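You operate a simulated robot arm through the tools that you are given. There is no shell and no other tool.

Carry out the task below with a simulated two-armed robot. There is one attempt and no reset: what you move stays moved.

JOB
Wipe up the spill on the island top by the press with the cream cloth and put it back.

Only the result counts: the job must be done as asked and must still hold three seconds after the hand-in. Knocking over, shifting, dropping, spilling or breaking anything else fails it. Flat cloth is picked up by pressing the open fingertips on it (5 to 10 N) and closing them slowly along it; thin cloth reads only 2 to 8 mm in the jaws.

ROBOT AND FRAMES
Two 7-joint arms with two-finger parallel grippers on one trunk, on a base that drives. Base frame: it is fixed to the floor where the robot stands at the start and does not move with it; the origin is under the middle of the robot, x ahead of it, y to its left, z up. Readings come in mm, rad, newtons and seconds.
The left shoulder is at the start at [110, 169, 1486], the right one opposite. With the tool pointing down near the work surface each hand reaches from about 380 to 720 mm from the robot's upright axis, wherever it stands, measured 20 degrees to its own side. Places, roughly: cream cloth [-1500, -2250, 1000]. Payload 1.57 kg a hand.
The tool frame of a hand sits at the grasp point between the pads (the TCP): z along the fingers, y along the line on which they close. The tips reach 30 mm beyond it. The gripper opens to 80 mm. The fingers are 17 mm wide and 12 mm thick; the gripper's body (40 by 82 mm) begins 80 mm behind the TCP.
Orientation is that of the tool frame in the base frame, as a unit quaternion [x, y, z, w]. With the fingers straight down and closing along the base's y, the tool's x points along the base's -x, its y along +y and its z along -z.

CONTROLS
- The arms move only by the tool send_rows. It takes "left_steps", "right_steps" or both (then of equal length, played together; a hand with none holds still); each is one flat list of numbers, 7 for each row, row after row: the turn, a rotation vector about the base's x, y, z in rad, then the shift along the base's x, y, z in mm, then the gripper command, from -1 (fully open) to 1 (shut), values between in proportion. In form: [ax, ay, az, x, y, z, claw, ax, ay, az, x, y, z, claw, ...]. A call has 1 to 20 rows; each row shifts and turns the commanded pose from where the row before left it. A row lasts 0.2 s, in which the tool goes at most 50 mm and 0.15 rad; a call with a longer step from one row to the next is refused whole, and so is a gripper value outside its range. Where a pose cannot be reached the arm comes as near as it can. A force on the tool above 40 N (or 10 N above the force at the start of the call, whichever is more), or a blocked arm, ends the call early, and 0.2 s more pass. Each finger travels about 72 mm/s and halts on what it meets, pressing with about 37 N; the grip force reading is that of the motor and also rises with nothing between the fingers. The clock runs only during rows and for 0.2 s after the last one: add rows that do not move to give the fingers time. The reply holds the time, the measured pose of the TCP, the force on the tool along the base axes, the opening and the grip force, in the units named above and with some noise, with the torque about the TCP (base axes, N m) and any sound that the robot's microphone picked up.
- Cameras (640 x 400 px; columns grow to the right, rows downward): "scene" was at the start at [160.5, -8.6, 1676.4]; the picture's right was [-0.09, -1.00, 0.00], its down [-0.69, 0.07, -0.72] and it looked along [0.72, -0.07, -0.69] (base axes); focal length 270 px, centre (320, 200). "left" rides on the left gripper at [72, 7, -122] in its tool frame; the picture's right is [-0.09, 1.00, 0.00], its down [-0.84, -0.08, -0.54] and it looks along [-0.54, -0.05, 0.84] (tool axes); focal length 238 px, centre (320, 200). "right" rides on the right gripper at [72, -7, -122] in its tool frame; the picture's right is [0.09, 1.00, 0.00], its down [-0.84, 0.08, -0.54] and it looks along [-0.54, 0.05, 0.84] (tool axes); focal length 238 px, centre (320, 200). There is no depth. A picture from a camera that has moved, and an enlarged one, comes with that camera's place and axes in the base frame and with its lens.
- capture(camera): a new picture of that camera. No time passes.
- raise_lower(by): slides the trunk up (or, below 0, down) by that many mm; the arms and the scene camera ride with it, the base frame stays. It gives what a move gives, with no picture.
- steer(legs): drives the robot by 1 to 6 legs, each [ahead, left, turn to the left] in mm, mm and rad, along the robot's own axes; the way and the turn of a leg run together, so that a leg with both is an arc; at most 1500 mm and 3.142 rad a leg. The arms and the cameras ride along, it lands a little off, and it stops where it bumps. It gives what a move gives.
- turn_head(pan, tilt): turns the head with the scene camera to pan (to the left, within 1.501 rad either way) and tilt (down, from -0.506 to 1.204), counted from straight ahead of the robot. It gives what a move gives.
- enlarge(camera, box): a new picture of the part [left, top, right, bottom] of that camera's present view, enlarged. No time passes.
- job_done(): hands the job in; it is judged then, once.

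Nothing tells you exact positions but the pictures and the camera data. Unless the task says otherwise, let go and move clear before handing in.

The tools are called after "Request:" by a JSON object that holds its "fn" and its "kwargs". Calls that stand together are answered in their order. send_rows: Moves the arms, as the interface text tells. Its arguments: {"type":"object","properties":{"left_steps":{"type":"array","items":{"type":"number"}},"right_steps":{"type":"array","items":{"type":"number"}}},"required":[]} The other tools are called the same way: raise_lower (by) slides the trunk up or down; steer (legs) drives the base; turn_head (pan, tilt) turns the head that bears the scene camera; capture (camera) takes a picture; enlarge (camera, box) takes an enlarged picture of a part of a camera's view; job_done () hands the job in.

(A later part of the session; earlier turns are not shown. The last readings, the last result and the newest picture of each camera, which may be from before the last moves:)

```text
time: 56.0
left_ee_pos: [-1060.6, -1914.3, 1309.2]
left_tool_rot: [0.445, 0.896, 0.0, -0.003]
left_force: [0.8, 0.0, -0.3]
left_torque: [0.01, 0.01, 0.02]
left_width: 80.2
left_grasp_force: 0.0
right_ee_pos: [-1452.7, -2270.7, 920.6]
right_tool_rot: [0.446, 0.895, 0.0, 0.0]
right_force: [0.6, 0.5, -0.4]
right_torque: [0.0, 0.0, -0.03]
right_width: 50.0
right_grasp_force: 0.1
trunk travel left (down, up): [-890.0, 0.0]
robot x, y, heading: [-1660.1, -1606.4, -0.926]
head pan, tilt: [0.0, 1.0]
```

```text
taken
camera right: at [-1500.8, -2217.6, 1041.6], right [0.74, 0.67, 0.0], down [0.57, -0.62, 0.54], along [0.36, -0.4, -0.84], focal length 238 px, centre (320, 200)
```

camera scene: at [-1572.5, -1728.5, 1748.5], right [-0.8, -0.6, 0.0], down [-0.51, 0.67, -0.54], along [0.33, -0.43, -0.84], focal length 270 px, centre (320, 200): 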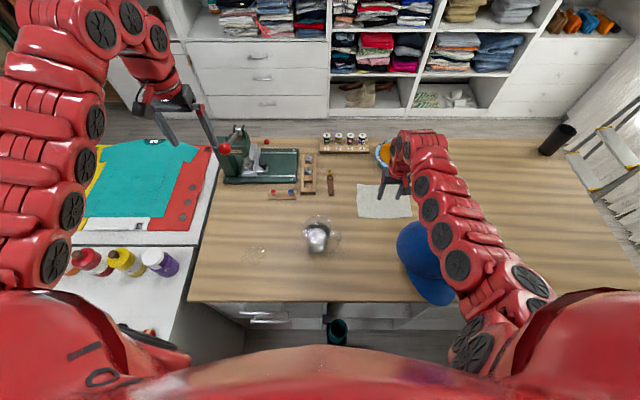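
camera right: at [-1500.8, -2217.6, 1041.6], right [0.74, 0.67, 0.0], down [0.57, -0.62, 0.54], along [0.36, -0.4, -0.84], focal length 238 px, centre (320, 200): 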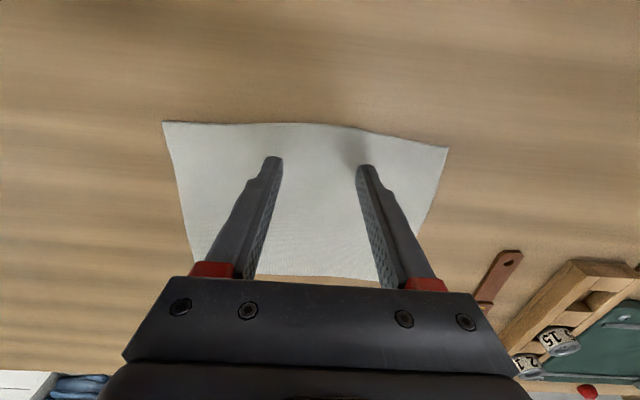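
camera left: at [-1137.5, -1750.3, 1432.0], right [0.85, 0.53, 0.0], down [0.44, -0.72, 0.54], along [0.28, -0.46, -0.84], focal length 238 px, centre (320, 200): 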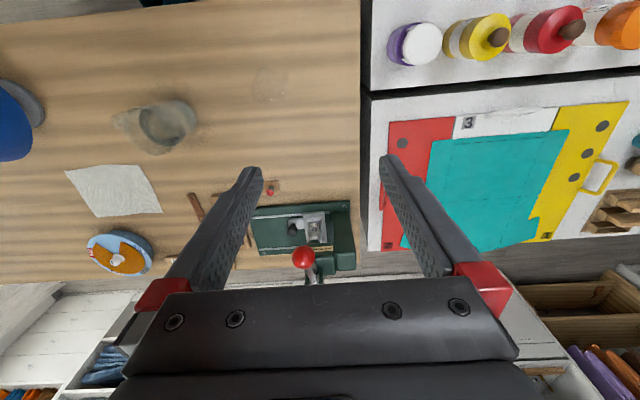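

Request:
{"fn": "send_rows", "kwargs": {"right_steps": [0, 0, 0, 0, 0, -1.5, -0.25, 0, 0, 0, 0, 0, 0, -0.25]}}

Request:
{"fn": "send_rows", "kwargs": {"right_steps": [0, 0, 0, 0, 0, -1.5, -0.25, 0, 0, 0, 0, 0, 0, -0.25]}}

```text
time: 56.6
left_ee_pos: [-1059.9, -1915.5, 1309.0]
left_tool_rot: [0.445, 0.895, 0.0, -0.002]
left_force: [1.2, 0.0, -0.1]
left_torque: [0.01, -0.02, -0.01]
left_width: 79.8
left_grasp_force: 0.2
right_ee_pos: [-1452.8, -2269.5, 918.6]
right_tool_rot: [0.446, 0.895, 0.001, -0.001]
right_force: [0.0, -0.5, 0.0]
right_torque: [-0.02, -0.03, -0.03]
right_width: 50.0
right_grasp_force: 0.1
trunk travel left (down, up): [-890.0, 0.0]
robot x, y, heading: [-1664.8, -1606.8, -0.924]
head pan, tilt: [0.0, 1.0]
```

```text
time: 57.2
left_ee_pos: [-1059.6, -1913.9, 1309.7]
left_tool_rot: [0.445, 0.896, 0.0, -0.001]
left_force: [-0.5, -0.2, 0.5]
left_torque: [0.0, 0.0, -0.03]
left_width: 79.8
left_grasp_force: 0.1
right_ee_pos: [-1451.6, -2272.0, 917.5]
right_tool_rot: [0.446, 0.895, 0.001, 0.001]
right_force: [0.5, -0.6, 0.6]
right_torque: [0.0, -0.03, -0.01]
right_width: 49.9
right_grasp_force: 0.0
trunk travel left (down, up): [-890.0, 0.0]
robot x, y, heading: [-1659.6, -1608.4, -0.923]
head pan, tilt: [0.0, 1.0]
```

Request:
{"fn": "send_rows", "kwargs": {"right_steps": [0, 0, 0, 0, 0, -2, -0.25, 0, 0, 0, 0, 0, 0, -0.25]}}

Request:
{"fn": "send_rows", "kwargs": {"right_steps": [0, 0, 0, 0, 0, -1.5, -0.25, 0, 0, 0, 0, 0, 0, -0.25]}}

Request:
{"fn": "send_rows", "kwargs": {"right_steps": [0, 0, 0, 0, 0, -1.5, -0.25, 0, 0, 0, 0, 0, 0, -0.25]}}

```text
time: 57.8
left_ee_pos: [-1060.0, -1914.6, 1308.8]
left_tool_rot: [0.446, 0.895, 0.001, -0.001]
left_force: [-0.5, -0.3, 0.3]
left_torque: [0.01, -0.02, 0.0]
left_width: 80.1
left_grasp_force: 0.0
right_ee_pos: [-1453.7, -2273.0, 915.3]
right_tool_rot: [0.447, 0.895, 0.0, 0.0]
right_force: [0.6, -0.4, 1.2]
right_torque: [0.0, 0.01, -0.01]
right_width: 50.0
right_grasp_force: 0.1
trunk travel left (down, up): [-890.0, 0.0]
robot x, y, heading: [-1660.5, -1605.3, -0.925]
head pan, tilt: [0.0, 1.0]
```

```text
time: 58.4
left_ee_pos: [-1061.2, -1915.1, 1308.9]
left_tool_rot: [0.445, 0.895, 0.001, -0.002]
left_force: [0.5, 0.3, -0.1]
left_torque: [0.05, 0.0, 0.0]
left_width: 80.3
left_grasp_force: 0.0
right_ee_pos: [-1453.2, -2273.6, 913.9]
right_tool_rot: [0.446, 0.895, 0.0, -0.001]
right_force: [-0.2, 0.1, 0.9]
right_torque: [0.0, -0.02, 0.0]
right_width: 49.9
right_grasp_force: 0.1
trunk travel left (down, up): [-890.0, 0.0]
robot x, y, heading: [-1656.3, -1610.8, -0.924]
head pan, tilt: [0.0, 1.0]
```

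```text
time: 59.0
left_ee_pos: [-1060.1, -1915.8, 1309.6]
left_tool_rot: [0.446, 0.895, 0.001, -0.001]
left_force: [-0.1, 0.5, -0.3]
left_torque: [0.03, 0.01, 0.0]
left_width: 80.0
left_grasp_force: 0.1
right_ee_pos: [-1452.5, -2272.4, 913.3]
right_tool_rot: [0.447, 0.894, 0.0, 0.001]
right_force: [0.1, 0.3, 0.0]
right_torque: [0.0, 0.0, -0.03]
right_width: 50.1
right_grasp_force: 0.1
trunk travel left (down, up): [-890.0, 0.0]
robot x, y, heading: [-1658.7, -1609.1, -0.925]
head pan, tilt: [0.0, 1.0]
```

Re-triangulating suggests the island top is nearer z ≈ 878. I'll keep descending in small steps until I feel contact.

Request:
{"fn": "send_rows", "kwargs": {"right_steps": [0, 0, 0, 0, 0, -1.5, -0.25, 0, 0, 0, 0, 0, 0, -0.25]}}

Request:
{"fn": "send_rows", "kwargs": {"right_steps": [0, 0, 0, 0, 0, -1.5, -0.25, 0, 0, 0, 0, 0, 0, -0.25]}}

Request:
{"fn": "send_rows", "kwargs": {"right_steps": [0, 0, 0, 0, 0, -1, -0.25, 0, 0, 0, 0, 0, 0, -0.25]}}

```text
time: 59.6
left_ee_pos: [-1060.2, -1914.8, 1309.5]
left_tool_rot: [0.446, 0.895, 0.0, 0.0]
left_force: [0.2, 0.1, -1.2]
left_torque: [0.01, 0.01, 0.03]
left_width: 80.2
left_grasp_force: 0.1
right_ee_pos: [-1452.4, -2267.9, 912.0]
right_tool_rot: [0.446, 0.895, 0.0, 0.001]
right_force: [1.3, -0.4, 5.5]
right_torque: [-0.03, 0.06, 0.0]
right_width: 50.0
right_grasp_force: 0.0
trunk travel left (down, up): [-890.0, 0.0]
robot x, y, heading: [-1659.3, -1610.4, -0.923]
head pan, tilt: [0.0, 1.0]
```

```text
time: 60.2
left_ee_pos: [-1060.9, -1913.3, 1309.9]
left_tool_rot: [0.445, 0.895, -0.001, 0.0]
left_force: [-0.1, 0.6, -0.7]
left_torque: [-0.01, 0.02, 0.01]
left_width: 80.1
left_grasp_force: 0.1
right_ee_pos: [-1453.3, -2269.8, 911.1]
right_tool_rot: [0.446, 0.895, 0.0, 0.002]
right_force: [2.9, -2.4, 14.2]
right_torque: [0.0, -0.14, -0.02]
right_width: 50.0
right_grasp_force: 0.0
trunk travel left (down, up): [-890.0, 0.0]
robot x, y, heading: [-1660.1, -1608.8, -0.923]
head pan, tilt: [0.0, 1.0]
```

```text
time: 60.8
left_ee_pos: [-1058.7, -1914.4, 1309.4]
left_tool_rot: [0.445, 0.896, 0.0, -0.002]
left_force: [-0.6, 0.9, -0.2]
left_torque: [-0.04, 0.01, 0.0]
left_width: 80.0
left_grasp_force: 0.0
right_ee_pos: [-1453.3, -2269.2, 910.5]
right_tool_rot: [0.446, 0.895, 0.0, 0.002]
right_force: [2.9, -3.9, 19.0]
right_torque: [0.08, -0.24, 0.02]
right_width: 50.0
right_grasp_force: 0.1
trunk travel left (down, up): [-890.0, 0.0]
robot x, y, heading: [-1661.3, -1606.6, -0.927]
head pan, tilt: [0.0, 1.0]
```

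Request:
{"fn": "send_rows", "kwargs": {"right_steps": [0, 0, 0, 0, 0, 1.8, -0.25, 0, 0, 0, 0, 0, 0, -0.25]}}

```text
time: 61.4
left_ee_pos: [-1060.7, -1914.4, 1308.8]
left_tool_rot: [0.445, 0.895, 0.0, -0.001]
left_force: [0.1, -0.4, 0.7]
left_torque: [-0.02, 0.03, -0.02]
left_width: 80.0
left_grasp_force: 0.0
right_ee_pos: [-1452.8, -2268.8, 910.1]
right_tool_rot: [0.446, 0.895, -0.001, 0.0]
right_force: [-0.9, -1.6, 14.6]
right_torque: [0.15, -0.16, 0.0]
right_width: 49.8
right_grasp_force: 0.1
trunk travel left (down, up): [-890.0, 0.0]
robot x, y, heading: [-1662.1, -1607.8, -0.921]
head pan, tilt: [0.0, 1.0]
```

Request:
{"fn": "send_rows", "kwargs": {"right_steps": [0, 0, 0, 0, 0, 1, -0.25, 0, 0, 0, 0, 0, 0, -0.25]}}

```text
time: 62.0
left_ee_pos: [-1060.5, -1915.1, 1309.6]
left_tool_rot: [0.446, 0.895, 0.0, -0.001]
left_force: [0.6, 0.5, 0.4]
left_torque: [0.0, -0.02, -0.01]
left_width: 80.1
left_grasp_force: 0.1
right_ee_pos: [-1452.7, -2270.7, 910.4]
right_tool_rot: [0.446, 0.895, 0.0, 0.0]
right_force: [-1.3, 1.2, 6.1]
right_torque: [0.03, 0.01, 0.04]
right_width: 50.1
right_grasp_force: 0.1
trunk travel left (down, up): [-890.0, 0.0]
robot x, y, heading: [-1660.6, -1607.6, -0.924]
head pan, tilt: [0.0, 1.0]
```

Contact force is about 6 N. Now I'll close the fingers slowly along the cloth.

Request:
{"fn": "send_rows", "kwargs": {"right_steps": [0, 0, 0, 0, 0, 0, -0.17, 0, 0, 0, 0, 0, 0, -0.09, 0, 0, 0, 0, 0, 0, -0.01, 0, 0, 0, 0, 0, 0, 0.07, 0, 0, 0, 0, 0, 0, 0.15, 0, 0, 0, 0, 0, 0, 0.23, 0, 0, 0, 0, 0, 0, 0.31, 0, 0, 0, 0, 0, 0, 0.39]}}

Request:
{"fn": "capture", "kwargs": {"camera": "right"}}

```text
time: 63.8
left_ee_pos: [-1059.7, -1915.7, 1308.2]
left_tool_rot: [0.446, 0.895, 0.001, -0.002]
left_force: [0.0, 0.2, 0.3]
left_torque: [0.01, -0.01, 0.0]
left_width: 80.1
left_grasp_force: 0.1
right_ee_pos: [-1452.7, -2270.4, 911.3]
right_tool_rot: [0.446, 0.895, 0.0, 0.0]
right_force: [0.7, -0.7, 0.8]
right_torque: [0.04, -0.02, 0.03]
right_width: 24.6
right_grasp_force: 0.0
trunk travel left (down, up): [-890.0, 0.0]
robot x, y, heading: [-1659.7, -1607.7, -0.924]
head pan, tilt: [0.0, 1.0]
```

```text
taken
camera right: at [-1500.9, -2217.7, 1032.4], right [0.74, 0.67, 0.0], down [0.57, -0.62, 0.54], along [0.36, -0.4, -0.84], focal length 238 px, centre (320, 200)
```

right: 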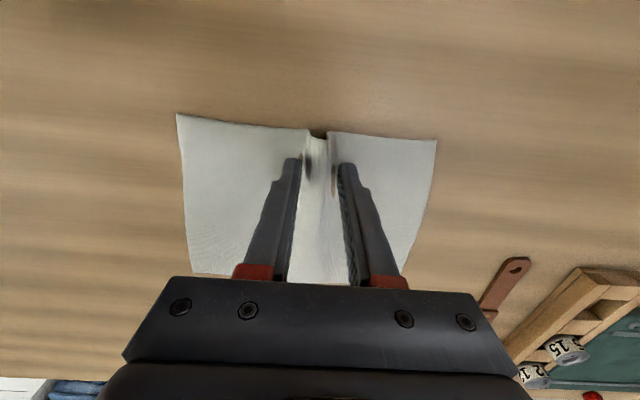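

The cloth is gathering into a fold between the fingers. I'll press a touch more and finish closing.

Request:
{"fn": "send_rows", "kwargs": {"right_steps": [0, 0, 0, 0, 0, -1, 0.39, 0, 0, 0, 0, 0, -0.5, 0.46, 0, 0, 0, 0, 0, 0, 0.54, 0, 0, 0, 0, 0, 0, 0.62, 0, 0, 0, 0, 0, 0, 0.7, 0, 0, 0, 0, 0, 0, 0.78, 0, 0, 0, 0, 0, 0, 0.86, 0, 0, 0, 0, 0, 0, 0.94, 0, 0, 0, 0, 0, 0, 1, 0, 0, 0, 0, 0, 0, 1, 0, 0, 0, 0, 0, 0, 1]}}

Request:
{"fn": "capture", "kwargs": {"camera": "right"}}

```text
time: 66.2
left_ee_pos: [-1060.2, -1913.8, 1311.2]
left_tool_rot: [0.446, 0.895, -0.001, -0.001]
left_force: [0.6, -0.1, -0.5]
left_torque: [0.02, 0.03, -0.01]
left_width: 80.1
left_grasp_force: 0.0
right_ee_pos: [-1453.5, -2270.5, 910.7]
right_tool_rot: [0.447, 0.895, -0.001, 0.001]
right_force: [1.0, -0.7, 14.3]
right_torque: [-0.01, -0.04, -0.01]
right_width: 6.5
right_grasp_force: 26.4
trunk travel left (down, up): [-890.0, 0.0]
robot x, y, heading: [-1658.5, -1609.6, -0.923]
head pan, tilt: [0.0, 1.0]
```

```text
taken
camera right: at [-1502.1, -2216.4, 1032.0], right [0.74, 0.67, 0.0], down [0.57, -0.62, 0.54], along [0.37, -0.4, -0.84], focal length 238 px, centre (320, 200)
```

right: 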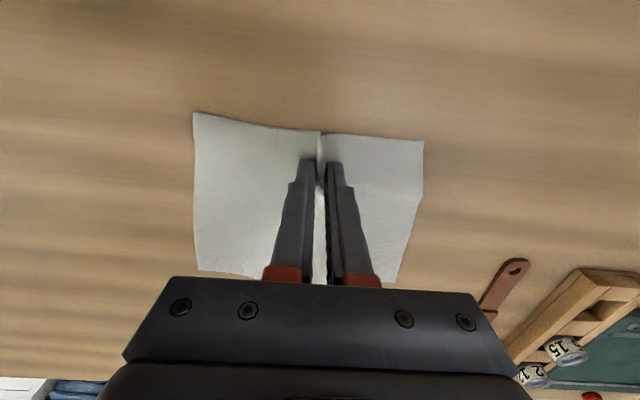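

The cloth is gripped (6.5 mm in the jaws, 26 N). I'll lift it straight up and check the hold.

Request:
{"fn": "send_rows", "kwargs": {"right_steps": [0, 0, 0, 0, 0, 10, 1, 0, 0, 0, 0, 0, 20, 1, 0, 0, 0, 0, 0, 30, 1, 0, 0, 0, 0, 0, 40, 1, 0, 0, 0, 0, 0, 40, 1, 0, 0, 0, 0, 0, 40, 1, 0, 0, 0, 0, 0, 30, 1, 0, 0, 0, 0, 0, 10, 1, 0, 0, 0, 0, 0, 0, 1]}}

Request:
{"fn": "capture", "kwargs": {"camera": "right"}}

Request:
{"fn": "capture", "kwargs": {"camera": "scene"}}

```text
time: 68.2
left_ee_pos: [-1058.8, -1915.7, 1307.8]
left_tool_rot: [0.445, 0.896, 0.0, -0.003]
left_force: [-0.1, 0.4, -0.2]
left_torque: [0.01, 0.04, 0.03]
left_width: 79.9
left_grasp_force: 0.2
right_ee_pos: [-1452.0, -2270.4, 1127.8]
right_tool_rot: [0.447, 0.895, 0.001, -0.001]
right_force: [-0.1, 0.3, 0.5]
right_torque: [-0.02, 0.04, 0.03]
right_width: 2.2
right_grasp_force: 23.5
trunk travel left (down, up): [-890.0, 0.0]
robot x, y, heading: [-1660.6, -1607.2, -0.929]
head pan, tilt: [0.0, 1.0]
```

```text
taken
camera right: at [-1499.8, -2217.5, 1248.9], right [0.74, 0.67, 0.0], down [0.57, -0.62, 0.54], along [0.36, -0.4, -0.84], focal length 238 px, centre (320, 200)
```

right: 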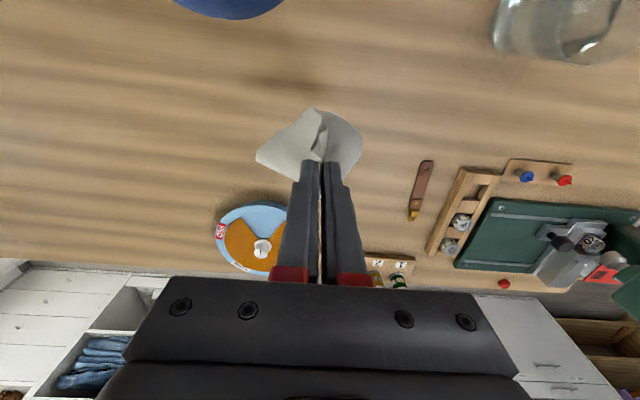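

```text
taken
camera scene: at [-1570.5, -1729.0, 1748.3], right [-0.8, -0.6, 0.0], down [-0.51, 0.67, -0.54], along [0.32, -0.43, -0.84], focal length 270 px, centre (320, 200)
```

scene: 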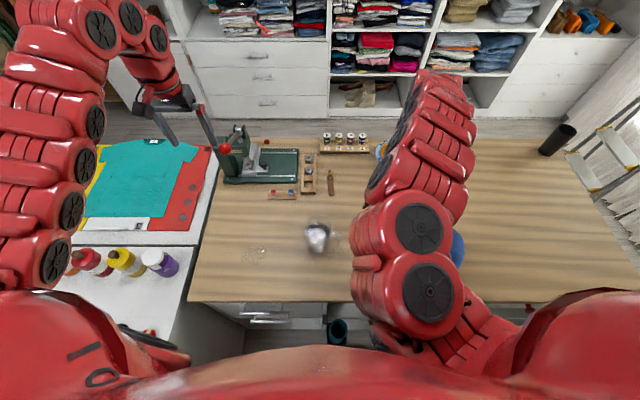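

The cloth hangs securely from the right gripper. I'll carry it left along the lane behind the jug, in stages.

Request:
{"fn": "send_rows", "kwargs": {"right_steps": [0, 0, 0, 20, 15, 0, 1, 0, 0, 0, 30, 23, 0, 1, 0, 0, 0, 30, 23, 0, 1, 0, 0, 0, 30, 23, 0, 1, 0, 0, 0, 30, 23, 0, 1, 0, 0, 0, 0, 0, 0, 1]}}

Request:
{"fn": "capture", "kwargs": {"camera": "scene"}}

Request:
{"fn": "capture", "kwargs": {"camera": "right"}}

```text
time: 69.6
left_ee_pos: [-1060.5, -1913.9, 1309.4]
left_tool_rot: [0.445, 0.896, 0.001, -0.001]
left_force: [0.7, 0.2, -0.3]
left_torque: [0.01, 0.04, -0.03]
left_width: 79.7
left_grasp_force: 0.0
right_ee_pos: [-1312.8, -2161.4, 1127.6]
right_tool_rot: [0.446, 0.895, 0.0, 0.0]
right_force: [0.1, 0.3, -0.3]
right_torque: [0.02, 0.01, 0.01]
right_width: 2.2
right_grasp_force: 23.9
trunk travel left (down, up): [-890.0, 0.0]
robot x, y, heading: [-1658.1, -1608.6, -0.927]
head pan, tilt: [0.0, 1.0]
```

```text
taken
camera scene: at [-1572.2, -1729.2, 1748.4], right [-0.8, -0.6, 0.0], down [-0.51, 0.67, -0.54], along [0.33, -0.43, -0.84], focal length 270 px, centre (320, 200)
```

scene: 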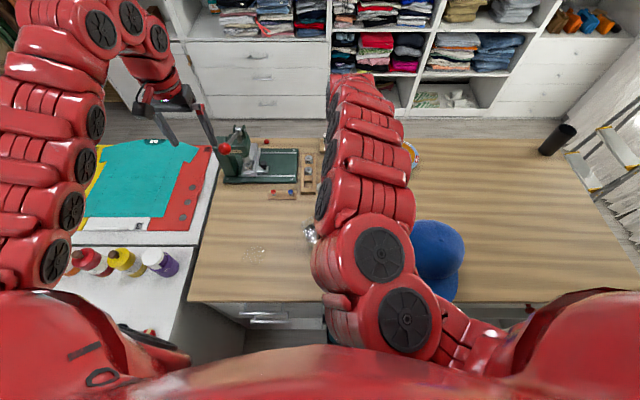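

```text
taken
camera right: at [-1360.9, -2107.7, 1248.5], right [0.74, 0.67, 0.0], down [0.57, -0.62, 0.54], along [0.36, -0.4, -0.84], focal length 238 px, centre (320, 200)
```

right: 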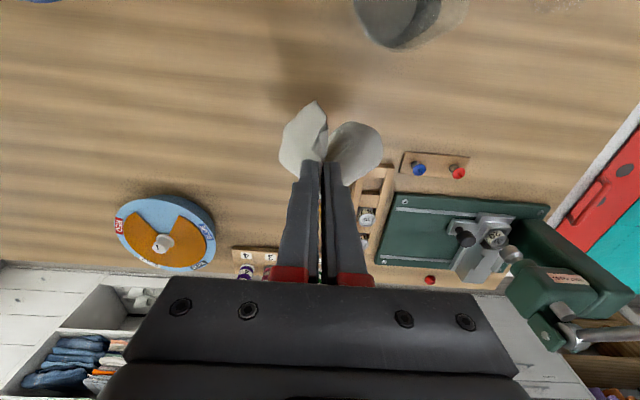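

Request:
{"fn": "send_rows", "kwargs": {"right_steps": [0, 0, 0, 24, 27, 0, 1, 0, 0, 0, 27, 25, 0, 1, 0, 0, 0, 30, 23, 0, 1, 0, 0, 0, 30, 23, 0, 1, 0, 0, 0, 30, 23, 0, 1, 0, 0, 0, 0, 0, 0, 1]}}

Request:
{"fn": "capture", "kwargs": {"camera": "scene"}}

Request:
{"fn": "capture", "kwargs": {"camera": "right"}}

```text
time: 71.0
left_ee_pos: [-1061.7, -1915.0, 1308.7]
left_tool_rot: [0.445, 0.895, 0.002, -0.002]
left_force: [-1.1, 0.4, -0.8]
left_torque: [-0.03, -0.02, 0.0]
left_width: 80.1
left_grasp_force: 0.0
right_ee_pos: [-1170.8, -2042.5, 1129.1]
right_tool_rot: [0.446, 0.895, 0.0, 0.0]
right_force: [-0.2, -0.2, 0.4]
right_torque: [0.03, -0.01, 0.03]
right_width: 1.9
right_grasp_force: 23.3
trunk travel left (down, up): [-890.0, 0.0]
robot x, y, heading: [-1660.4, -1609.8, -0.932]
head pan, tilt: [0.0, 1.0]
```

```text
taken
camera scene: at [-1572.5, -1729.3, 1748.4], right [-0.8, -0.6, 0.0], down [-0.51, 0.67, -0.54], along [0.33, -0.43, -0.84], focal length 270 px, centre (320, 200)
```

scene: 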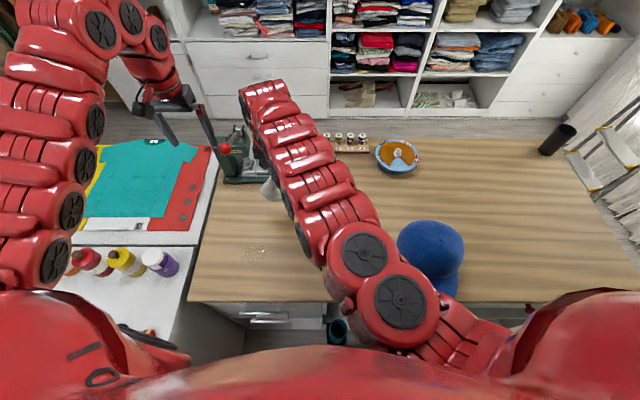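

```text
taken
camera right: at [-1218.9, -1990.1, 1249.7], right [0.74, 0.67, 0.0], down [0.57, -0.62, 0.54], along [0.36, -0.4, -0.84], focal length 238 px, centre (320, 200)
```

right: 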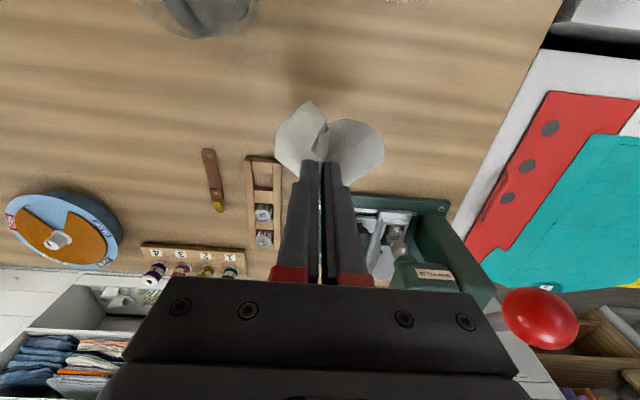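

The cloth is clear of the jug and heading for the puddle. I'll first slide the empty left hand outward to give the right wrist room.

Request:
{"fn": "send_rows", "kwargs": {"left_steps": [0, 0, 0, 24, 18, 0, -1, 0, 0, 0, 28, 21, 0, -1, 0, 0, 0, 28, 21, 0, -1, 0, 0, 0, 0, 0, 0, -1]}}

Request:
{"fn": "capture", "kwargs": {"camera": "scene"}}

```text
time: 72.0
left_ee_pos: [-984.2, -1855.3, 1307.6]
left_tool_rot: [0.445, 0.895, 0.001, -0.001]
left_force: [0.7, 0.1, -0.1]
left_torque: [0.0, 0.02, -0.01]
left_width: 80.0
left_grasp_force: 0.2
right_ee_pos: [-1170.0, -2042.9, 1128.6]
right_tool_rot: [0.447, 0.895, 0.0, 0.0]
right_force: [-0.3, -0.6, 0.4]
right_torque: [0.01, -0.01, 0.01]
right_width: 2.1
right_grasp_force: 23.6
trunk travel left (down, up): [-890.0, 0.0]
robot x, y, heading: [-1658.7, -1612.8, -0.924]
head pan, tilt: [0.0, 1.0]
```

```text
taken
camera scene: at [-1572.0, -1729.0, 1748.4], right [-0.8, -0.6, 0.0], down [-0.51, 0.67, -0.54], along [0.32, -0.43, -0.84], focal length 270 px, centre (320, 200)
```

scene: 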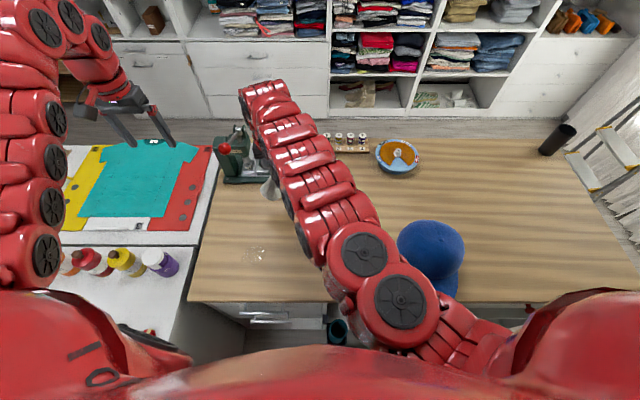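

Request:
{"fn": "enlarge", "kwargs": {"camera": "scene", "box": [215, 228, 295, 278]}}

```text
8.00 times, centred on (255, 253) of scene
camera zoom: at [-1572.0, -1729.0, 1748.4], right [-0.8, -0.6, 0.0], down [-0.51, 0.67, -0.54], along [0.32, -0.43, -0.84], focal length 2164 px, centre (840, -224)
```

zoom: 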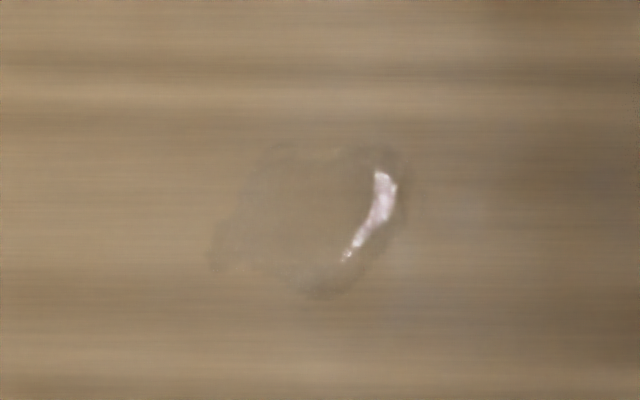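

The puddle spans about 80 x 70 mm, centred near fwd 483 / left 224 from my axis. I'll bring the hand behind it, then lower the trunk a little for better reach.

Request:
{"fn": "send_rows", "kwargs": {"right_steps": [0, 0, 0, 10, 24, 0, 1, 0, 0, 0, 11, 25, 0, 1, 0, 0, 0, 11, 26, 0, 1, 0, 0, 0, 0, 0, 0, 1]}}

Request:
{"fn": "raise_lower", "kwargs": {"by": -80}}

Request:
{"fn": "capture", "kwargs": {"camera": "scene"}}

Request:
{"fn": "capture", "kwargs": {"camera": "right"}}

```text
time: 73.0
left_ee_pos: [-984.5, -1854.2, 1307.8]
left_tool_rot: [0.446, 0.895, 0.0, -0.002]
left_force: [0.2, 0.2, 0.1]
left_torque: [-0.01, 0.01, 0.02]
left_width: 79.9
left_grasp_force: 0.0
right_ee_pos: [-1139.3, -1968.5, 1128.5]
right_tool_rot: [0.446, 0.895, 0.0, 0.0]
right_force: [-0.9, 1.0, 0.3]
right_torque: [-0.02, 0.02, 0.02]
right_width: 2.2
right_grasp_force: 23.5
trunk travel left (down, up): [-890.0, 0.0]
robot x, y, heading: [-1661.3, -1609.6, -0.923]
head pan, tilt: [0.0, 1.0]
```

```text
time: 74.2
left_ee_pos: [-982.1, -1854.6, 1227.6]
left_tool_rot: [0.446, 0.895, 0.001, -0.002]
left_force: [0.4, -0.2, -0.7]
left_torque: [-0.04, 0.0, 0.04]
left_width: 79.8
left_grasp_force: 0.0
right_ee_pos: [-1138.5, -1967.7, 1049.3]
right_tool_rot: [0.447, 0.895, 0.0, 0.0]
right_force: [-0.5, 0.2, -0.9]
right_torque: [-0.04, 0.02, 0.05]
right_width: 1.8
right_grasp_force: 23.8
trunk travel left (down, up): [-810.0, 80.0]
robot x, y, heading: [-1661.8, -1604.9, -0.929]
head pan, tilt: [0.0, 1.0]
```

```text
taken
camera scene: at [-1572.0, -1728.7, 1668.4], right [-0.8, -0.6, 0.0], down [-0.51, 0.67, -0.54], along [0.32, -0.43, -0.84], focal length 270 px, centre (320, 200)
```

scene: 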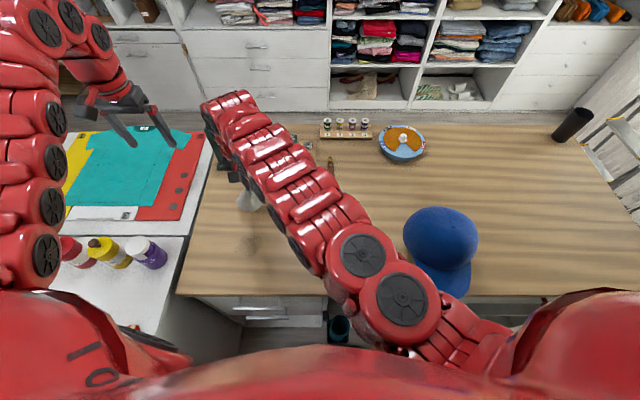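

```text
taken
camera right: at [-1186.3, -1916.0, 1170.2], right [0.74, 0.67, 0.0], down [0.57, -0.62, 0.54], along [0.37, -0.4, -0.84], focal length 238 px, centre (320, 200)
```

right: 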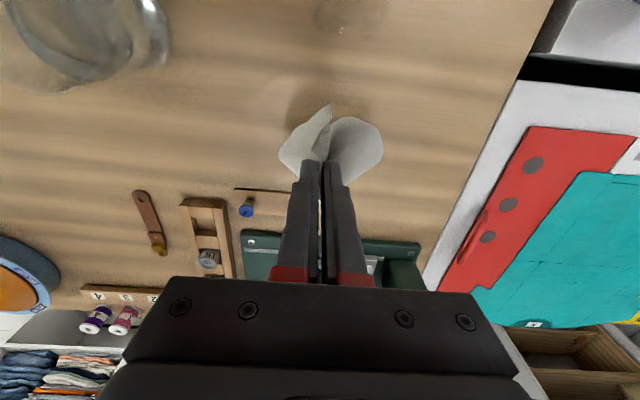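

Request:
{"fn": "send_rows", "kwargs": {"right_steps": [0, 0, 0, -4.6, 12.8, -20, 1, 0, 0, 0, -4.6, 12.8, -20, 1, 0, 0, 0, -4.6, 12.8, -20, 1, 0, 0, 0, -4.6, 12.8, -20, 1, 0, 0, 0, -4.6, 12.8, -20, 1, 0, 0, 0, -4.6, 12.8, -20, 1, 0, 0, 0, 0, 0, 0, 1]}}

Request:
{"fn": "capture", "kwargs": {"camera": "right"}}

Request:
{"fn": "capture", "kwargs": {"camera": "scene"}}

```text
time: 75.8
left_ee_pos: [-983.9, -1854.7, 1227.1]
left_tool_rot: [0.445, 0.895, 0.001, -0.002]
left_force: [0.5, 0.3, 0.8]
left_torque: [0.0, -0.03, 0.02]
left_width: 80.1
left_grasp_force: 0.0
right_ee_pos: [-1165.7, -1891.5, 929.4]
right_tool_rot: [0.446, 0.895, 0.0, 0.0]
right_force: [0.0, 0.0, 0.0]
right_torque: [-0.05, 0.04, -0.03]
right_width: 2.1
right_grasp_force: 23.4
trunk travel left (down, up): [-810.0, 80.0]
robot x, y, heading: [-1659.8, -1609.4, -0.926]
head pan, tilt: [0.0, 1.0]
```

```text
taken
camera right: at [-1214.0, -1839.4, 1050.5], right [0.74, 0.67, 0.0], down [0.57, -0.62, 0.54], along [0.36, -0.4, -0.84], focal length 238 px, centre (320, 200)
```

right: 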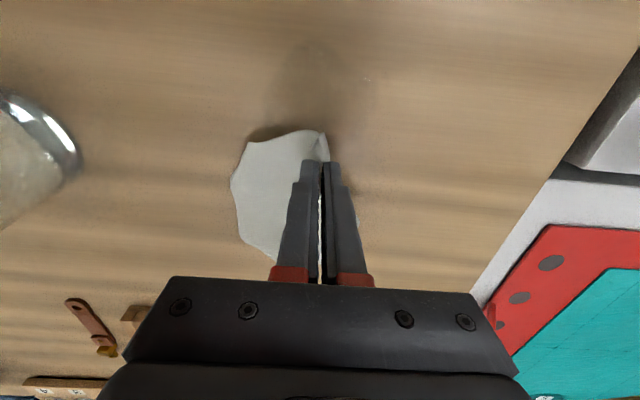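

```text
taken
camera scene: at [-1571.9, -1728.8, 1668.4], right [-0.8, -0.6, 0.0], down [-0.51, 0.67, -0.54], along [0.32, -0.43, -0.84], focal length 270 px, centre (320, 200)
```

scene: 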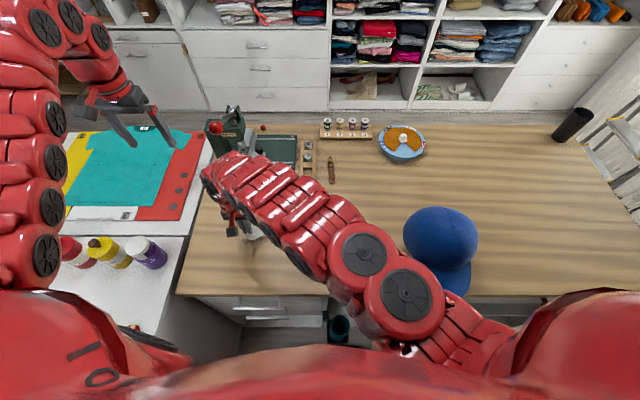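

The cloth is down beside the puddle with the tips ~36 mm behind its centre. I'll lower to light contact.

Request:
{"fn": "send_rows", "kwargs": {"right_steps": [0, 0, 0, 0, 0, -8, 1, 0, 0, 0, 0, 0, -5, 1, 0, 0, 0, 0, 0, -2, 1, 0, 0, 0, 0, 0, 0, 1]}}

```text
time: 76.8
left_ee_pos: [-983.3, -1854.4, 1228.2]
left_tool_rot: [0.445, 0.895, 0.0, -0.002]
left_force: [0.2, 0.1, -0.4]
left_torque: [0.01, 0.02, 0.03]
left_width: 79.9
left_grasp_force: 0.0
right_ee_pos: [-1166.6, -1890.8, 913.9]
right_tool_rot: [0.446, 0.895, 0.0, 0.0]
right_force: [0.1, 0.9, 2.8]
right_torque: [0.01, -0.01, 0.02]
right_width: 2.0
right_grasp_force: 23.2
trunk travel left (down, up): [-810.0, 80.0]
robot x, y, heading: [-1663.0, -1612.4, -0.923]
head pan, tilt: [0.0, 1.0]
```

Request:
{"fn": "send_rows", "kwargs": {"right_steps": [0, 0, 0, 0, 0, -1, 1, 0, 0, 0, 0, 0, 0, 1]}}

```text
time: 77.4
left_ee_pos: [-983.2, -1855.1, 1227.5]
left_tool_rot: [0.445, 0.895, 0.0, -0.001]
left_force: [-0.1, 0.3, -0.5]
left_torque: [0.03, 0.0, 0.02]
left_width: 79.9
left_grasp_force: 0.1
right_ee_pos: [-1164.4, -1892.8, 912.5]
right_tool_rot: [0.446, 0.895, 0.0, 0.0]
right_force: [0.2, 0.8, 1.7]
right_torque: [0.02, 0.01, 0.0]
right_width: 2.2
right_grasp_force: 23.6
trunk travel left (down, up): [-810.0, 80.0]
robot x, y, heading: [-1661.0, -1608.7, -0.926]
head pan, tilt: [0.0, 1.0]
```

Request:
{"fn": "send_rows", "kwargs": {"right_steps": [0, 0, 0, 0, 0, -1.5, 1, 0, 0, 0, 0, 0, 0, 1]}}

```text
time: 78.0
left_ee_pos: [-982.8, -1853.7, 1226.9]
left_tool_rot: [0.445, 0.895, 0.0, -0.002]
left_force: [-0.3, 0.1, 0.6]
left_torque: [0.0, 0.0, -0.03]
left_width: 80.1
left_grasp_force: 0.1
right_ee_pos: [-1165.1, -1892.6, 912.3]
right_tool_rot: [0.446, 0.895, 0.0, 0.0]
right_force: [0.7, 0.7, 5.9]
right_torque: [0.04, 0.01, 0.01]
right_width: 1.9
right_grasp_force: 23.6
trunk travel left (down, up): [-810.0, 80.0]
robot x, y, heading: [-1662.3, -1606.2, -0.927]
head pan, tilt: [0.0, 1.0]
```

Request:
{"fn": "send_rows", "kwargs": {"right_steps": [0, 0, 0, -6, 8, 0, 1, 0, 0, 0, -6, 8, 0, 1, 0, 0, 0, -6, 8, 0, 1, 0, 0, 0, -6, 8, 0, 1, 0, 0, 0, -6, 8, 0, 1, 0, 0, 0, -6, 8, 0, 1, 0, 0, 0, -6, 8, 0, 1, 0, 0, 0, -6, 8, 0, 1]}}

Request:
{"fn": "capture", "kwargs": {"camera": "right"}}

```text
time: 79.8
left_ee_pos: [-984.6, -1854.5, 1227.8]
left_tool_rot: [0.446, 0.895, 0.0, -0.001]
left_force: [0.8, -0.2, -0.7]
left_torque: [0.04, 0.04, 0.0]
left_width: 80.0
left_grasp_force: 0.2
right_ee_pos: [-1213.4, -1828.7, 911.9]
right_tool_rot: [0.446, 0.895, 0.0, 0.0]
right_force: [2.1, -2.4, 8.3]
right_torque: [-0.05, -0.07, 0.05]
right_width: 1.9
right_grasp_force: 23.2
trunk travel left (down, up): [-810.0, 80.0]
robot x, y, heading: [-1661.1, -1608.9, -0.924]
head pan, tilt: [0.0, 1.0]
```

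```text
taken
camera right: at [-1262.0, -1775.0, 1032.8], right [0.74, 0.67, 0.0], down [0.57, -0.62, 0.54], along [0.37, -0.4, -0.84], focal length 238 px, centre (320, 200)
```

right: 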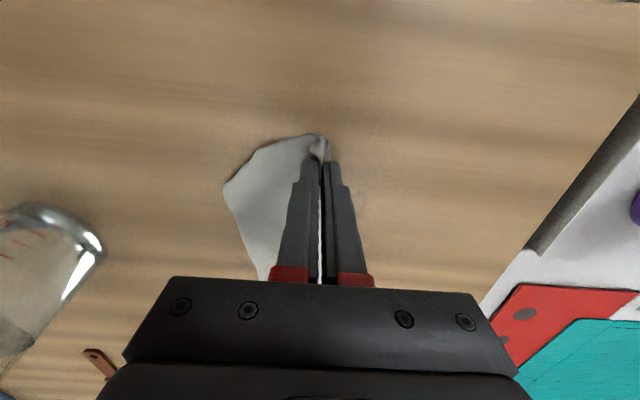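

First stroke done at ~8 N. I'll continue with a serpentine over the whole puddle area.

Request:
{"fn": "send_rows", "kwargs": {"right_steps": [0, 0, 0, 8, 6, 0, 1, 0, 0, 0, 8, 6, 0, 1, 0, 0, 0, 8, 6, 0, 1, 0, 0, 0, 6.4, -8.5, 0, 1, 0, 0, 0, 6.4, -8.5, 0, 1, 0, 0, 0, 6.4, -8.5, 0, 1, 0, 0, 0, 6.4, -8.5, 0, 1, 0, 0, 0, 6.4, -8.5, 0, 1, 0, 0, 0, 6.4, -8.5, 0, 1, 0, 0, 0, 6.4, -8.5, 0, 1, 0, 0, 0, 6.4, -8.5, 0, 1, 0, 0, 0, -8.8, -6.6, 0, 1, 0, 0, 0, -8.8, -6.6, 0, 1, 0, 0, 0, -7.2, 9.6, 0, 1, 0, 0, 0, -7.2, 9.6, 0, 1, 0, 0, 0, -7.2, 9.6, 0, 1, 0, 0, 0, -7.2, 9.6, 0, 1, 0, 0, 0, -7.2, 9.6, 0, 1, 0, 0, 0, -7.2, 9.6, 0, 1, 0, 0, 0, -7.2, 9.6, 0, 1]}}

Request:
{"fn": "capture", "kwargs": {"camera": "right"}}

Request:
{"fn": "capture", "kwargs": {"camera": "scene"}}

```text
time: 84.0
left_ee_pos: [-983.8, -1854.2, 1227.5]
left_tool_rot: [0.445, 0.895, 0.001, -0.001]
left_force: [0.2, 0.0, -0.1]
left_torque: [0.03, -0.01, 0.0]
left_width: 79.9
left_grasp_force: 0.0
right_ee_pos: [-1217.9, -1821.6, 913.9]
right_tool_rot: [0.446, 0.895, -0.001, -0.001]
right_force: [0.7, 0.1, -0.1]
right_torque: [0.0, 0.01, -0.01]
right_width: 1.8
right_grasp_force: 23.4
right hand out of reach, approached as far as the arm can: row 10, 11
trunk travel left (down, up): [-810.0, 80.0]
robot x, y, heading: [-1663.8, -1608.4, -0.928]
head pan, tilt: [0.0, 1.0]
```

```text
taken
camera right: at [-1266.8, -1769.5, 1035.2], right [0.74, 0.67, 0.0], down [0.57, -0.62, 0.54], along [0.36, -0.4, -0.84], focal length 238 px, centre (320, 200)
```

right: 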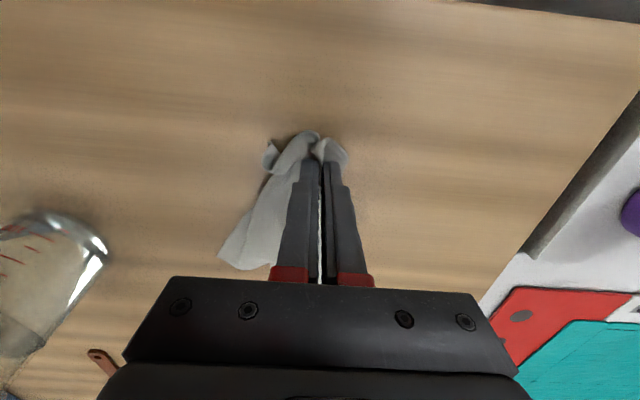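

```text
taken
camera scene: at [-1572.1, -1728.5, 1668.4], right [-0.8, -0.6, 0.0], down [-0.51, 0.67, -0.54], along [0.33, -0.43, -0.84], focal length 270 px, centre (320, 200)
```

scene: 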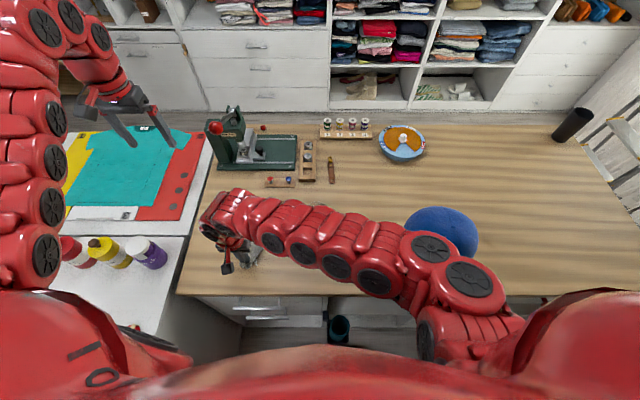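

The arm's elbow swung to a lower configuration; I want to check its clearance over the cap and jug before going on.

Request:
{"fn": "capture", "kwargs": {"camera": "left"}}

Request:
{"fn": "enlarge", "kwargs": {"camera": "scene", "box": [190, 170, 510, 370]}}

```text
taken
camera left: at [-1022.0, -1793.9, 1350.5], right [0.85, 0.53, 0.0], down [0.44, -0.71, 0.54], along [0.28, -0.46, -0.84], focal length 238 px, centre (320, 200)
```

left: 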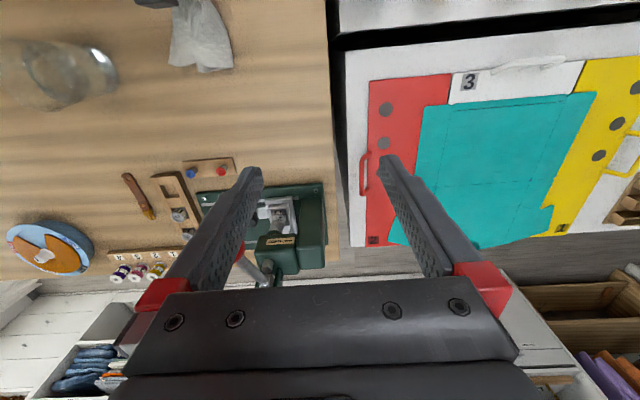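

```text
2.00 times, centred on (350, 270) of scene
camera zoom: at [-1572.1, -1728.5, 1668.4], right [-0.8, -0.6, 0.0], down [-0.51, 0.67, -0.54], along [0.33, -0.43, -0.84], focal length 541 px, centre (260, 60)
```

zoom: 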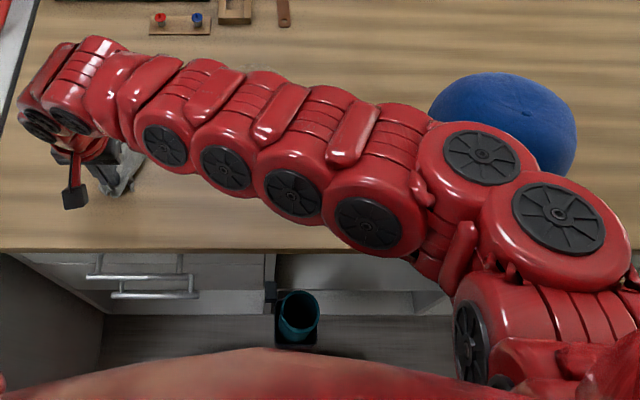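

Jug and cap have not moved and the elbow is clear in front of the cap. I'll re-establish contact and wipe the right-hand lanes.

Request:
{"fn": "send_rows", "kwargs": {"right_steps": [0, 0, 0, -8, -6, 0, 1, 0, 0, 0, -8, -6, -1.5, 1, 0, 0, 0, 0, 0, -1, 1, 0, 0, 0, 0, 0, 0, 1]}}

```text
time: 85.0
left_ee_pos: [-983.8, -1853.1, 1227.7]
left_tool_rot: [0.445, 0.895, 0.001, -0.002]
left_force: [0.1, -0.2, 0.6]
left_torque: [0.01, 0.01, 0.0]
left_width: 79.9
left_grasp_force: 0.1
right_ee_pos: [-1233.9, -1833.7, 913.0]
right_tool_rot: [0.446, 0.895, 0.0, 0.001]
right_force: [0.6, -0.4, 0.0]
right_torque: [-0.03, -0.02, 0.02]
right_width: 2.1
right_grasp_force: 23.5
trunk travel left (down, up): [-810.0, 80.0]
robot x, y, heading: [-1657.9, -1602.9, -0.926]
head pan, tilt: [0.0, 1.0]
```

Request:
{"fn": "send_rows", "kwargs": {"right_steps": [0, 0, 0, 0, 0, -1, 1, 0, 0, 0, 0, 0, -1, 1, 0, 0, 0, 0, 0, 0, 1]}}

```text
time: 85.8
left_ee_pos: [-985.7, -1853.9, 1230.0]
left_tool_rot: [0.446, 0.895, 0.0, -0.001]
left_force: [-0.2, -0.5, -0.3]
left_torque: [-0.01, -0.03, -0.02]
left_width: 79.9
left_grasp_force: 0.1
right_ee_pos: [-1233.0, -1833.6, 910.6]
right_tool_rot: [0.446, 0.895, 0.001, 0.001]
right_force: [-3.0, -3.0, 17.1]
right_torque: [-0.09, 0.01, 0.04]
right_width: 2.1
right_grasp_force: 23.7
trunk travel left (down, up): [-810.0, 80.0]
robot x, y, heading: [-1661.0, -1610.5, -0.924]
head pan, tilt: [0.0, 1.0]
```

Request:
{"fn": "send_rows", "kwargs": {"right_steps": [0, 0, 0, 0, 0, 0.8, 1, 0, 0, 0, 6, -8, 0, 1, 0, 0, 0, 6, -8, 0, 1, 0, 0, 0, 6, -8, 0, 1, 0, 0, 0, 6, -8, 0, 1, 0, 0, 0, 6, -8, 0, 1, 0, 0, 0, 6, -8, 0, 1, 0, 0, 0, 6, -8, 0, 1, 0, 0, 0, 6, -8, 0, 1]}}

Request:
{"fn": "capture", "kwargs": {"camera": "right"}}

```text
time: 87.8
left_ee_pos: [-985.7, -1855.3, 1227.8]
left_tool_rot: [0.446, 0.895, 0.001, -0.001]
left_force: [-0.1, 0.7, 0.7]
left_torque: [0.01, 0.02, -0.01]
left_width: 79.8
left_grasp_force: 0.0
right_ee_pos: [-1184.4, -1898.0, 911.5]
right_tool_rot: [0.445, 0.895, 0.0, 0.0]
right_force: [-2.4, 1.1, 7.8]
right_torque: [0.1, 0.07, -0.01]
right_width: 1.9
right_grasp_force: 23.4
trunk travel left (down, up): [-810.0, 80.0]
robot x, y, heading: [-1663.7, -1604.8, -0.926]
head pan, tilt: [0.0, 1.0]
```

```text
taken
camera right: at [-1233.8, -1845.7, 1032.8], right [0.74, 0.67, 0.0], down [0.57, -0.62, 0.54], along [0.37, -0.4, -0.84], focal length 238 px, centre (320, 200)
```

right: 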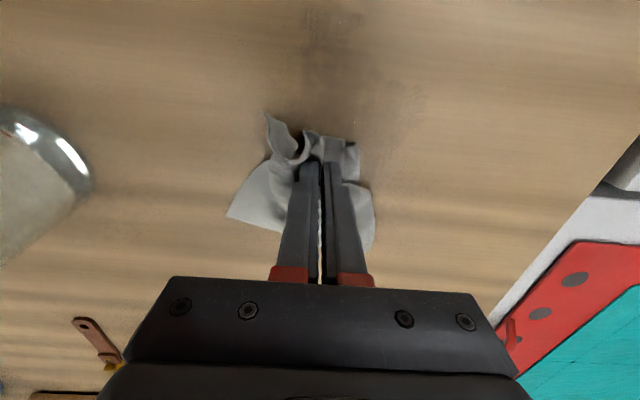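

Request:
{"fn": "enlarge", "kwargs": {"camera": "right", "box": [220, 0, 460, 150]}}

```text
2.67 times, centred on (340, 75) of right
camera zoom: at [-1233.8, -1845.7, 1032.8], right [0.74, 0.67, 0.0], down [0.57, -0.62, 0.54], along [0.37, -0.4, -0.84], focal length 636 px, centre (267, 533)
```

zoom: 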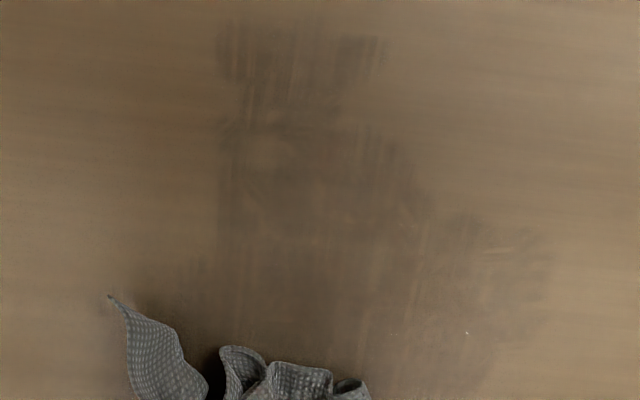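

The wipe has smeared the puddle into a damp film; more passes are needed. I'll continue with the right-hand lanes.

Request:
{"fn": "send_rows", "kwargs": {"right_steps": [0, 0, 0, -8, -6, 0, 1, 0, 0, 0, -8, -6, 0, 1, 0, 0, 0, -6, 8, 0, 1, 0, 0, 0, -6, 8, 0, 1, 0, 0, 0, -6, 8, 0, 1, 0, 0, 0, -6, 8, 0, 1, 0, 0, 0, -6, 8, 0, 1, 0, 0, 0, -6, 8, 0, 1, 0, 0, 0, -6, 8, 0, 1, 0, 0, 0, -6, 8, 0, 1, 0, 0, 0, -6, 8, 0, 1]}}

Request:
{"fn": "send_rows", "kwargs": {"right_steps": [0, 0, 0, 8, 6, 0, 1, 0, 0, 0, 8, 6, 0, 1, 0, 0, 0, 6, -8, 0, 1, 0, 0, 0, 6, -8, 0, 1, 0, 0, 0, 6, -8, 0, 1, 0, 0, 0, 6, -8, 0, 1, 0, 0, 0, 6, -8, 0, 1, 0, 0, 0, 6, -8, 0, 1, 0, 0, 0, 6, -8, 0, 1, 0, 0, 0, 6, -8, 0, 1]}}

Request:
{"fn": "capture", "kwargs": {"camera": "right"}}

Request:
{"fn": "enlarge", "kwargs": {"camera": "right", "box": [180, 0, 500, 200]}}

```text
time: 90.2
left_ee_pos: [-984.5, -1853.4, 1227.2]
left_tool_rot: [0.446, 0.895, 0.0, -0.001]
left_force: [0.7, -0.2, 0.2]
left_torque: [-0.01, -0.02, 0.01]
left_width: 79.8
left_grasp_force: 0.0
right_ee_pos: [-1256.2, -1838.6, 911.8]
right_tool_rot: [0.446, 0.895, -0.001, 0.0]
right_force: [0.4, -0.3, 0.4]
right_torque: [-0.04, 0.0, 0.03]
right_width: 1.9
right_grasp_force: 23.7
trunk travel left (down, up): [-810.0, 80.0]
robot x, y, heading: [-1664.7, -1607.6, -0.924]
head pan, tilt: [0.0, 1.0]
```

```text
time: 92.4
left_ee_pos: [-982.9, -1854.7, 1227.2]
left_tool_rot: [0.446, 0.895, 0.001, -0.002]
left_force: [0.4, 0.2, -0.2]
left_torque: [0.02, 0.0, -0.02]
left_width: 80.1
left_grasp_force: 0.1
right_ee_pos: [-1192.9, -1890.8, 912.0]
right_tool_rot: [0.446, 0.895, 0.001, 0.0]
right_force: [-0.9, 1.4, 4.8]
right_torque: [0.05, 0.02, -0.01]
right_width: 2.2
right_grasp_force: 23.5
trunk travel left (down, up): [-810.0, 80.0]
robot x, y, heading: [-1658.6, -1607.8, -0.929]
head pan, tilt: [0.0, 1.0]
```

```text
taken
camera right: at [-1240.7, -1837.8, 1033.1], right [0.74, 0.67, 0.0], down [0.57, -0.62, 0.54], along [0.37, -0.4, -0.84], focal length 238 px, centre (320, 200)
```

right: 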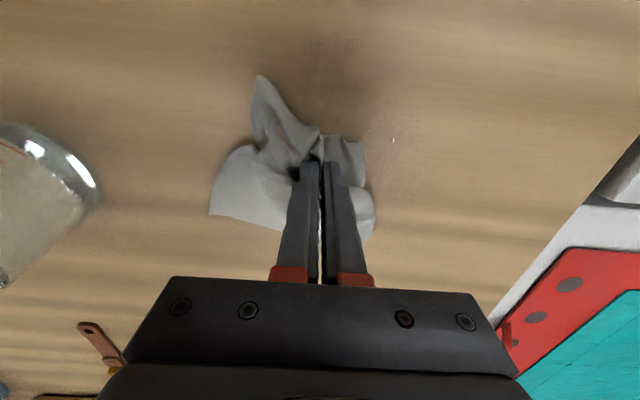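

```text
2.00 times, centred on (340, 100) of right
camera zoom: at [-1240.7, -1837.8, 1033.1], right [0.74, 0.67, 0.0], down [0.57, -0.62, 0.54], along [0.37, -0.4, -0.84], focal length 477 px, centre (280, 400)
```

zoom: 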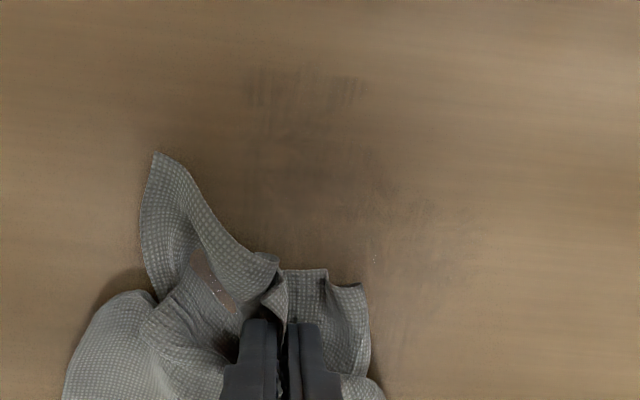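

The film is fading. I'll lift the cloth and look at what's left.

Request:
{"fn": "send_rows", "kwargs": {"right_steps": [0, 0, 0, 0, 0, 30, 1, 0, 0, 0, 0, 0, 40, 1, 0, 0, 0, 0, 0, 40, 1, 0, 0, 0, 8, -12, 20, 1, 0, 0, 0, 8, -12, 10, 1, 0, 0, 0, 8, -12, 0, 1, 0, 0, 0, 0, 0, 0, 1]}}

Request:
{"fn": "capture", "kwargs": {"camera": "right"}}

Request:
{"fn": "capture", "kwargs": {"camera": "left"}}

Request:
{"fn": "capture", "kwargs": {"camera": "scene"}}

```text
time: 94.0
left_ee_pos: [-983.9, -1854.5, 1227.3]
left_tool_rot: [0.446, 0.895, 0.001, -0.001]
left_force: [0.2, -0.5, 0.1]
left_torque: [-0.02, 0.0, 0.02]
left_width: 79.8
left_grasp_force: 0.0
right_ee_pos: [-1168.1, -1925.9, 1051.7]
right_tool_rot: [0.446, 0.895, 0.0, 0.001]
right_force: [0.0, -0.4, -0.8]
right_torque: [-0.05, 0.01, 0.0]
right_width: 2.0
right_grasp_force: 23.7
trunk travel left (down, up): [-810.0, 80.0]
robot x, y, heading: [-1657.5, -1609.1, -0.923]
head pan, tilt: [0.0, 1.0]
```

```text
taken
camera right: at [-1217.0, -1873.2, 1172.7], right [0.74, 0.67, 0.0], down [0.57, -0.62, 0.54], along [0.37, -0.4, -0.84], focal length 238 px, centre (320, 200)
```

right: 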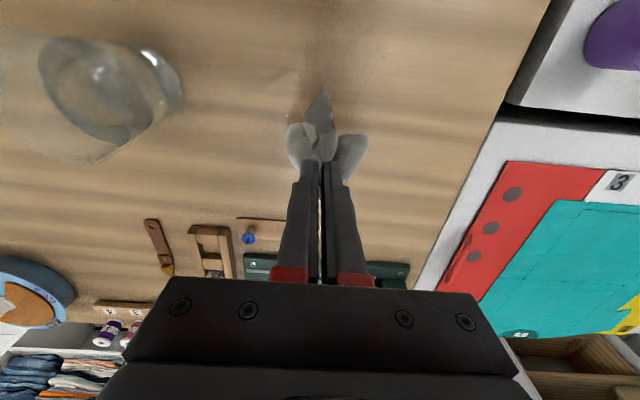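

```text
taken
camera left: at [-1022.0, -1794.2, 1350.4], right [0.85, 0.53, 0.0], down [0.44, -0.71, 0.54], along [0.28, -0.46, -0.84], focal length 238 px, centre (320, 200)
```

left: 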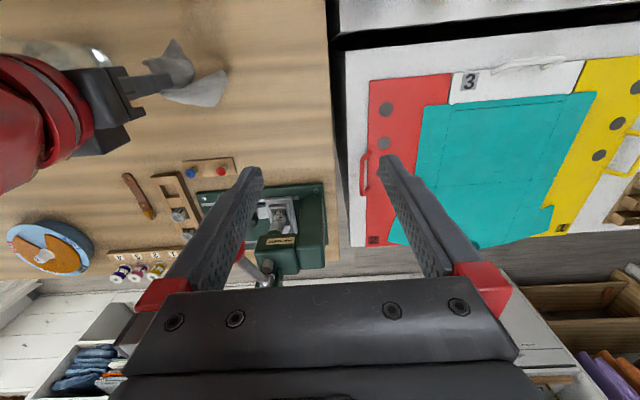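

```text
taken
camera scene: at [-1572.1, -1728.8, 1668.4], right [-0.8, -0.6, 0.0], down [-0.51, 0.67, -0.54], along [0.32, -0.43, -0.84], focal length 270 px, centre (320, 200)
```

scene: 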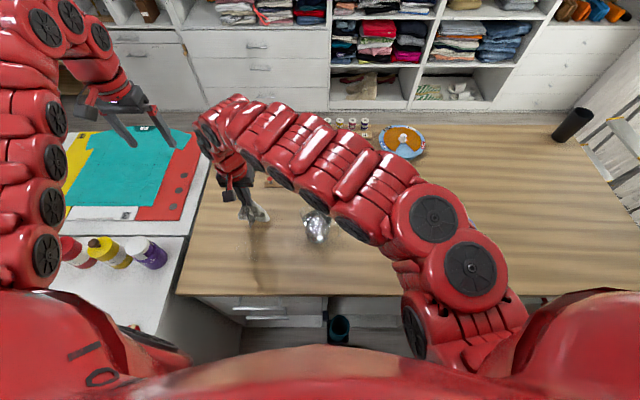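

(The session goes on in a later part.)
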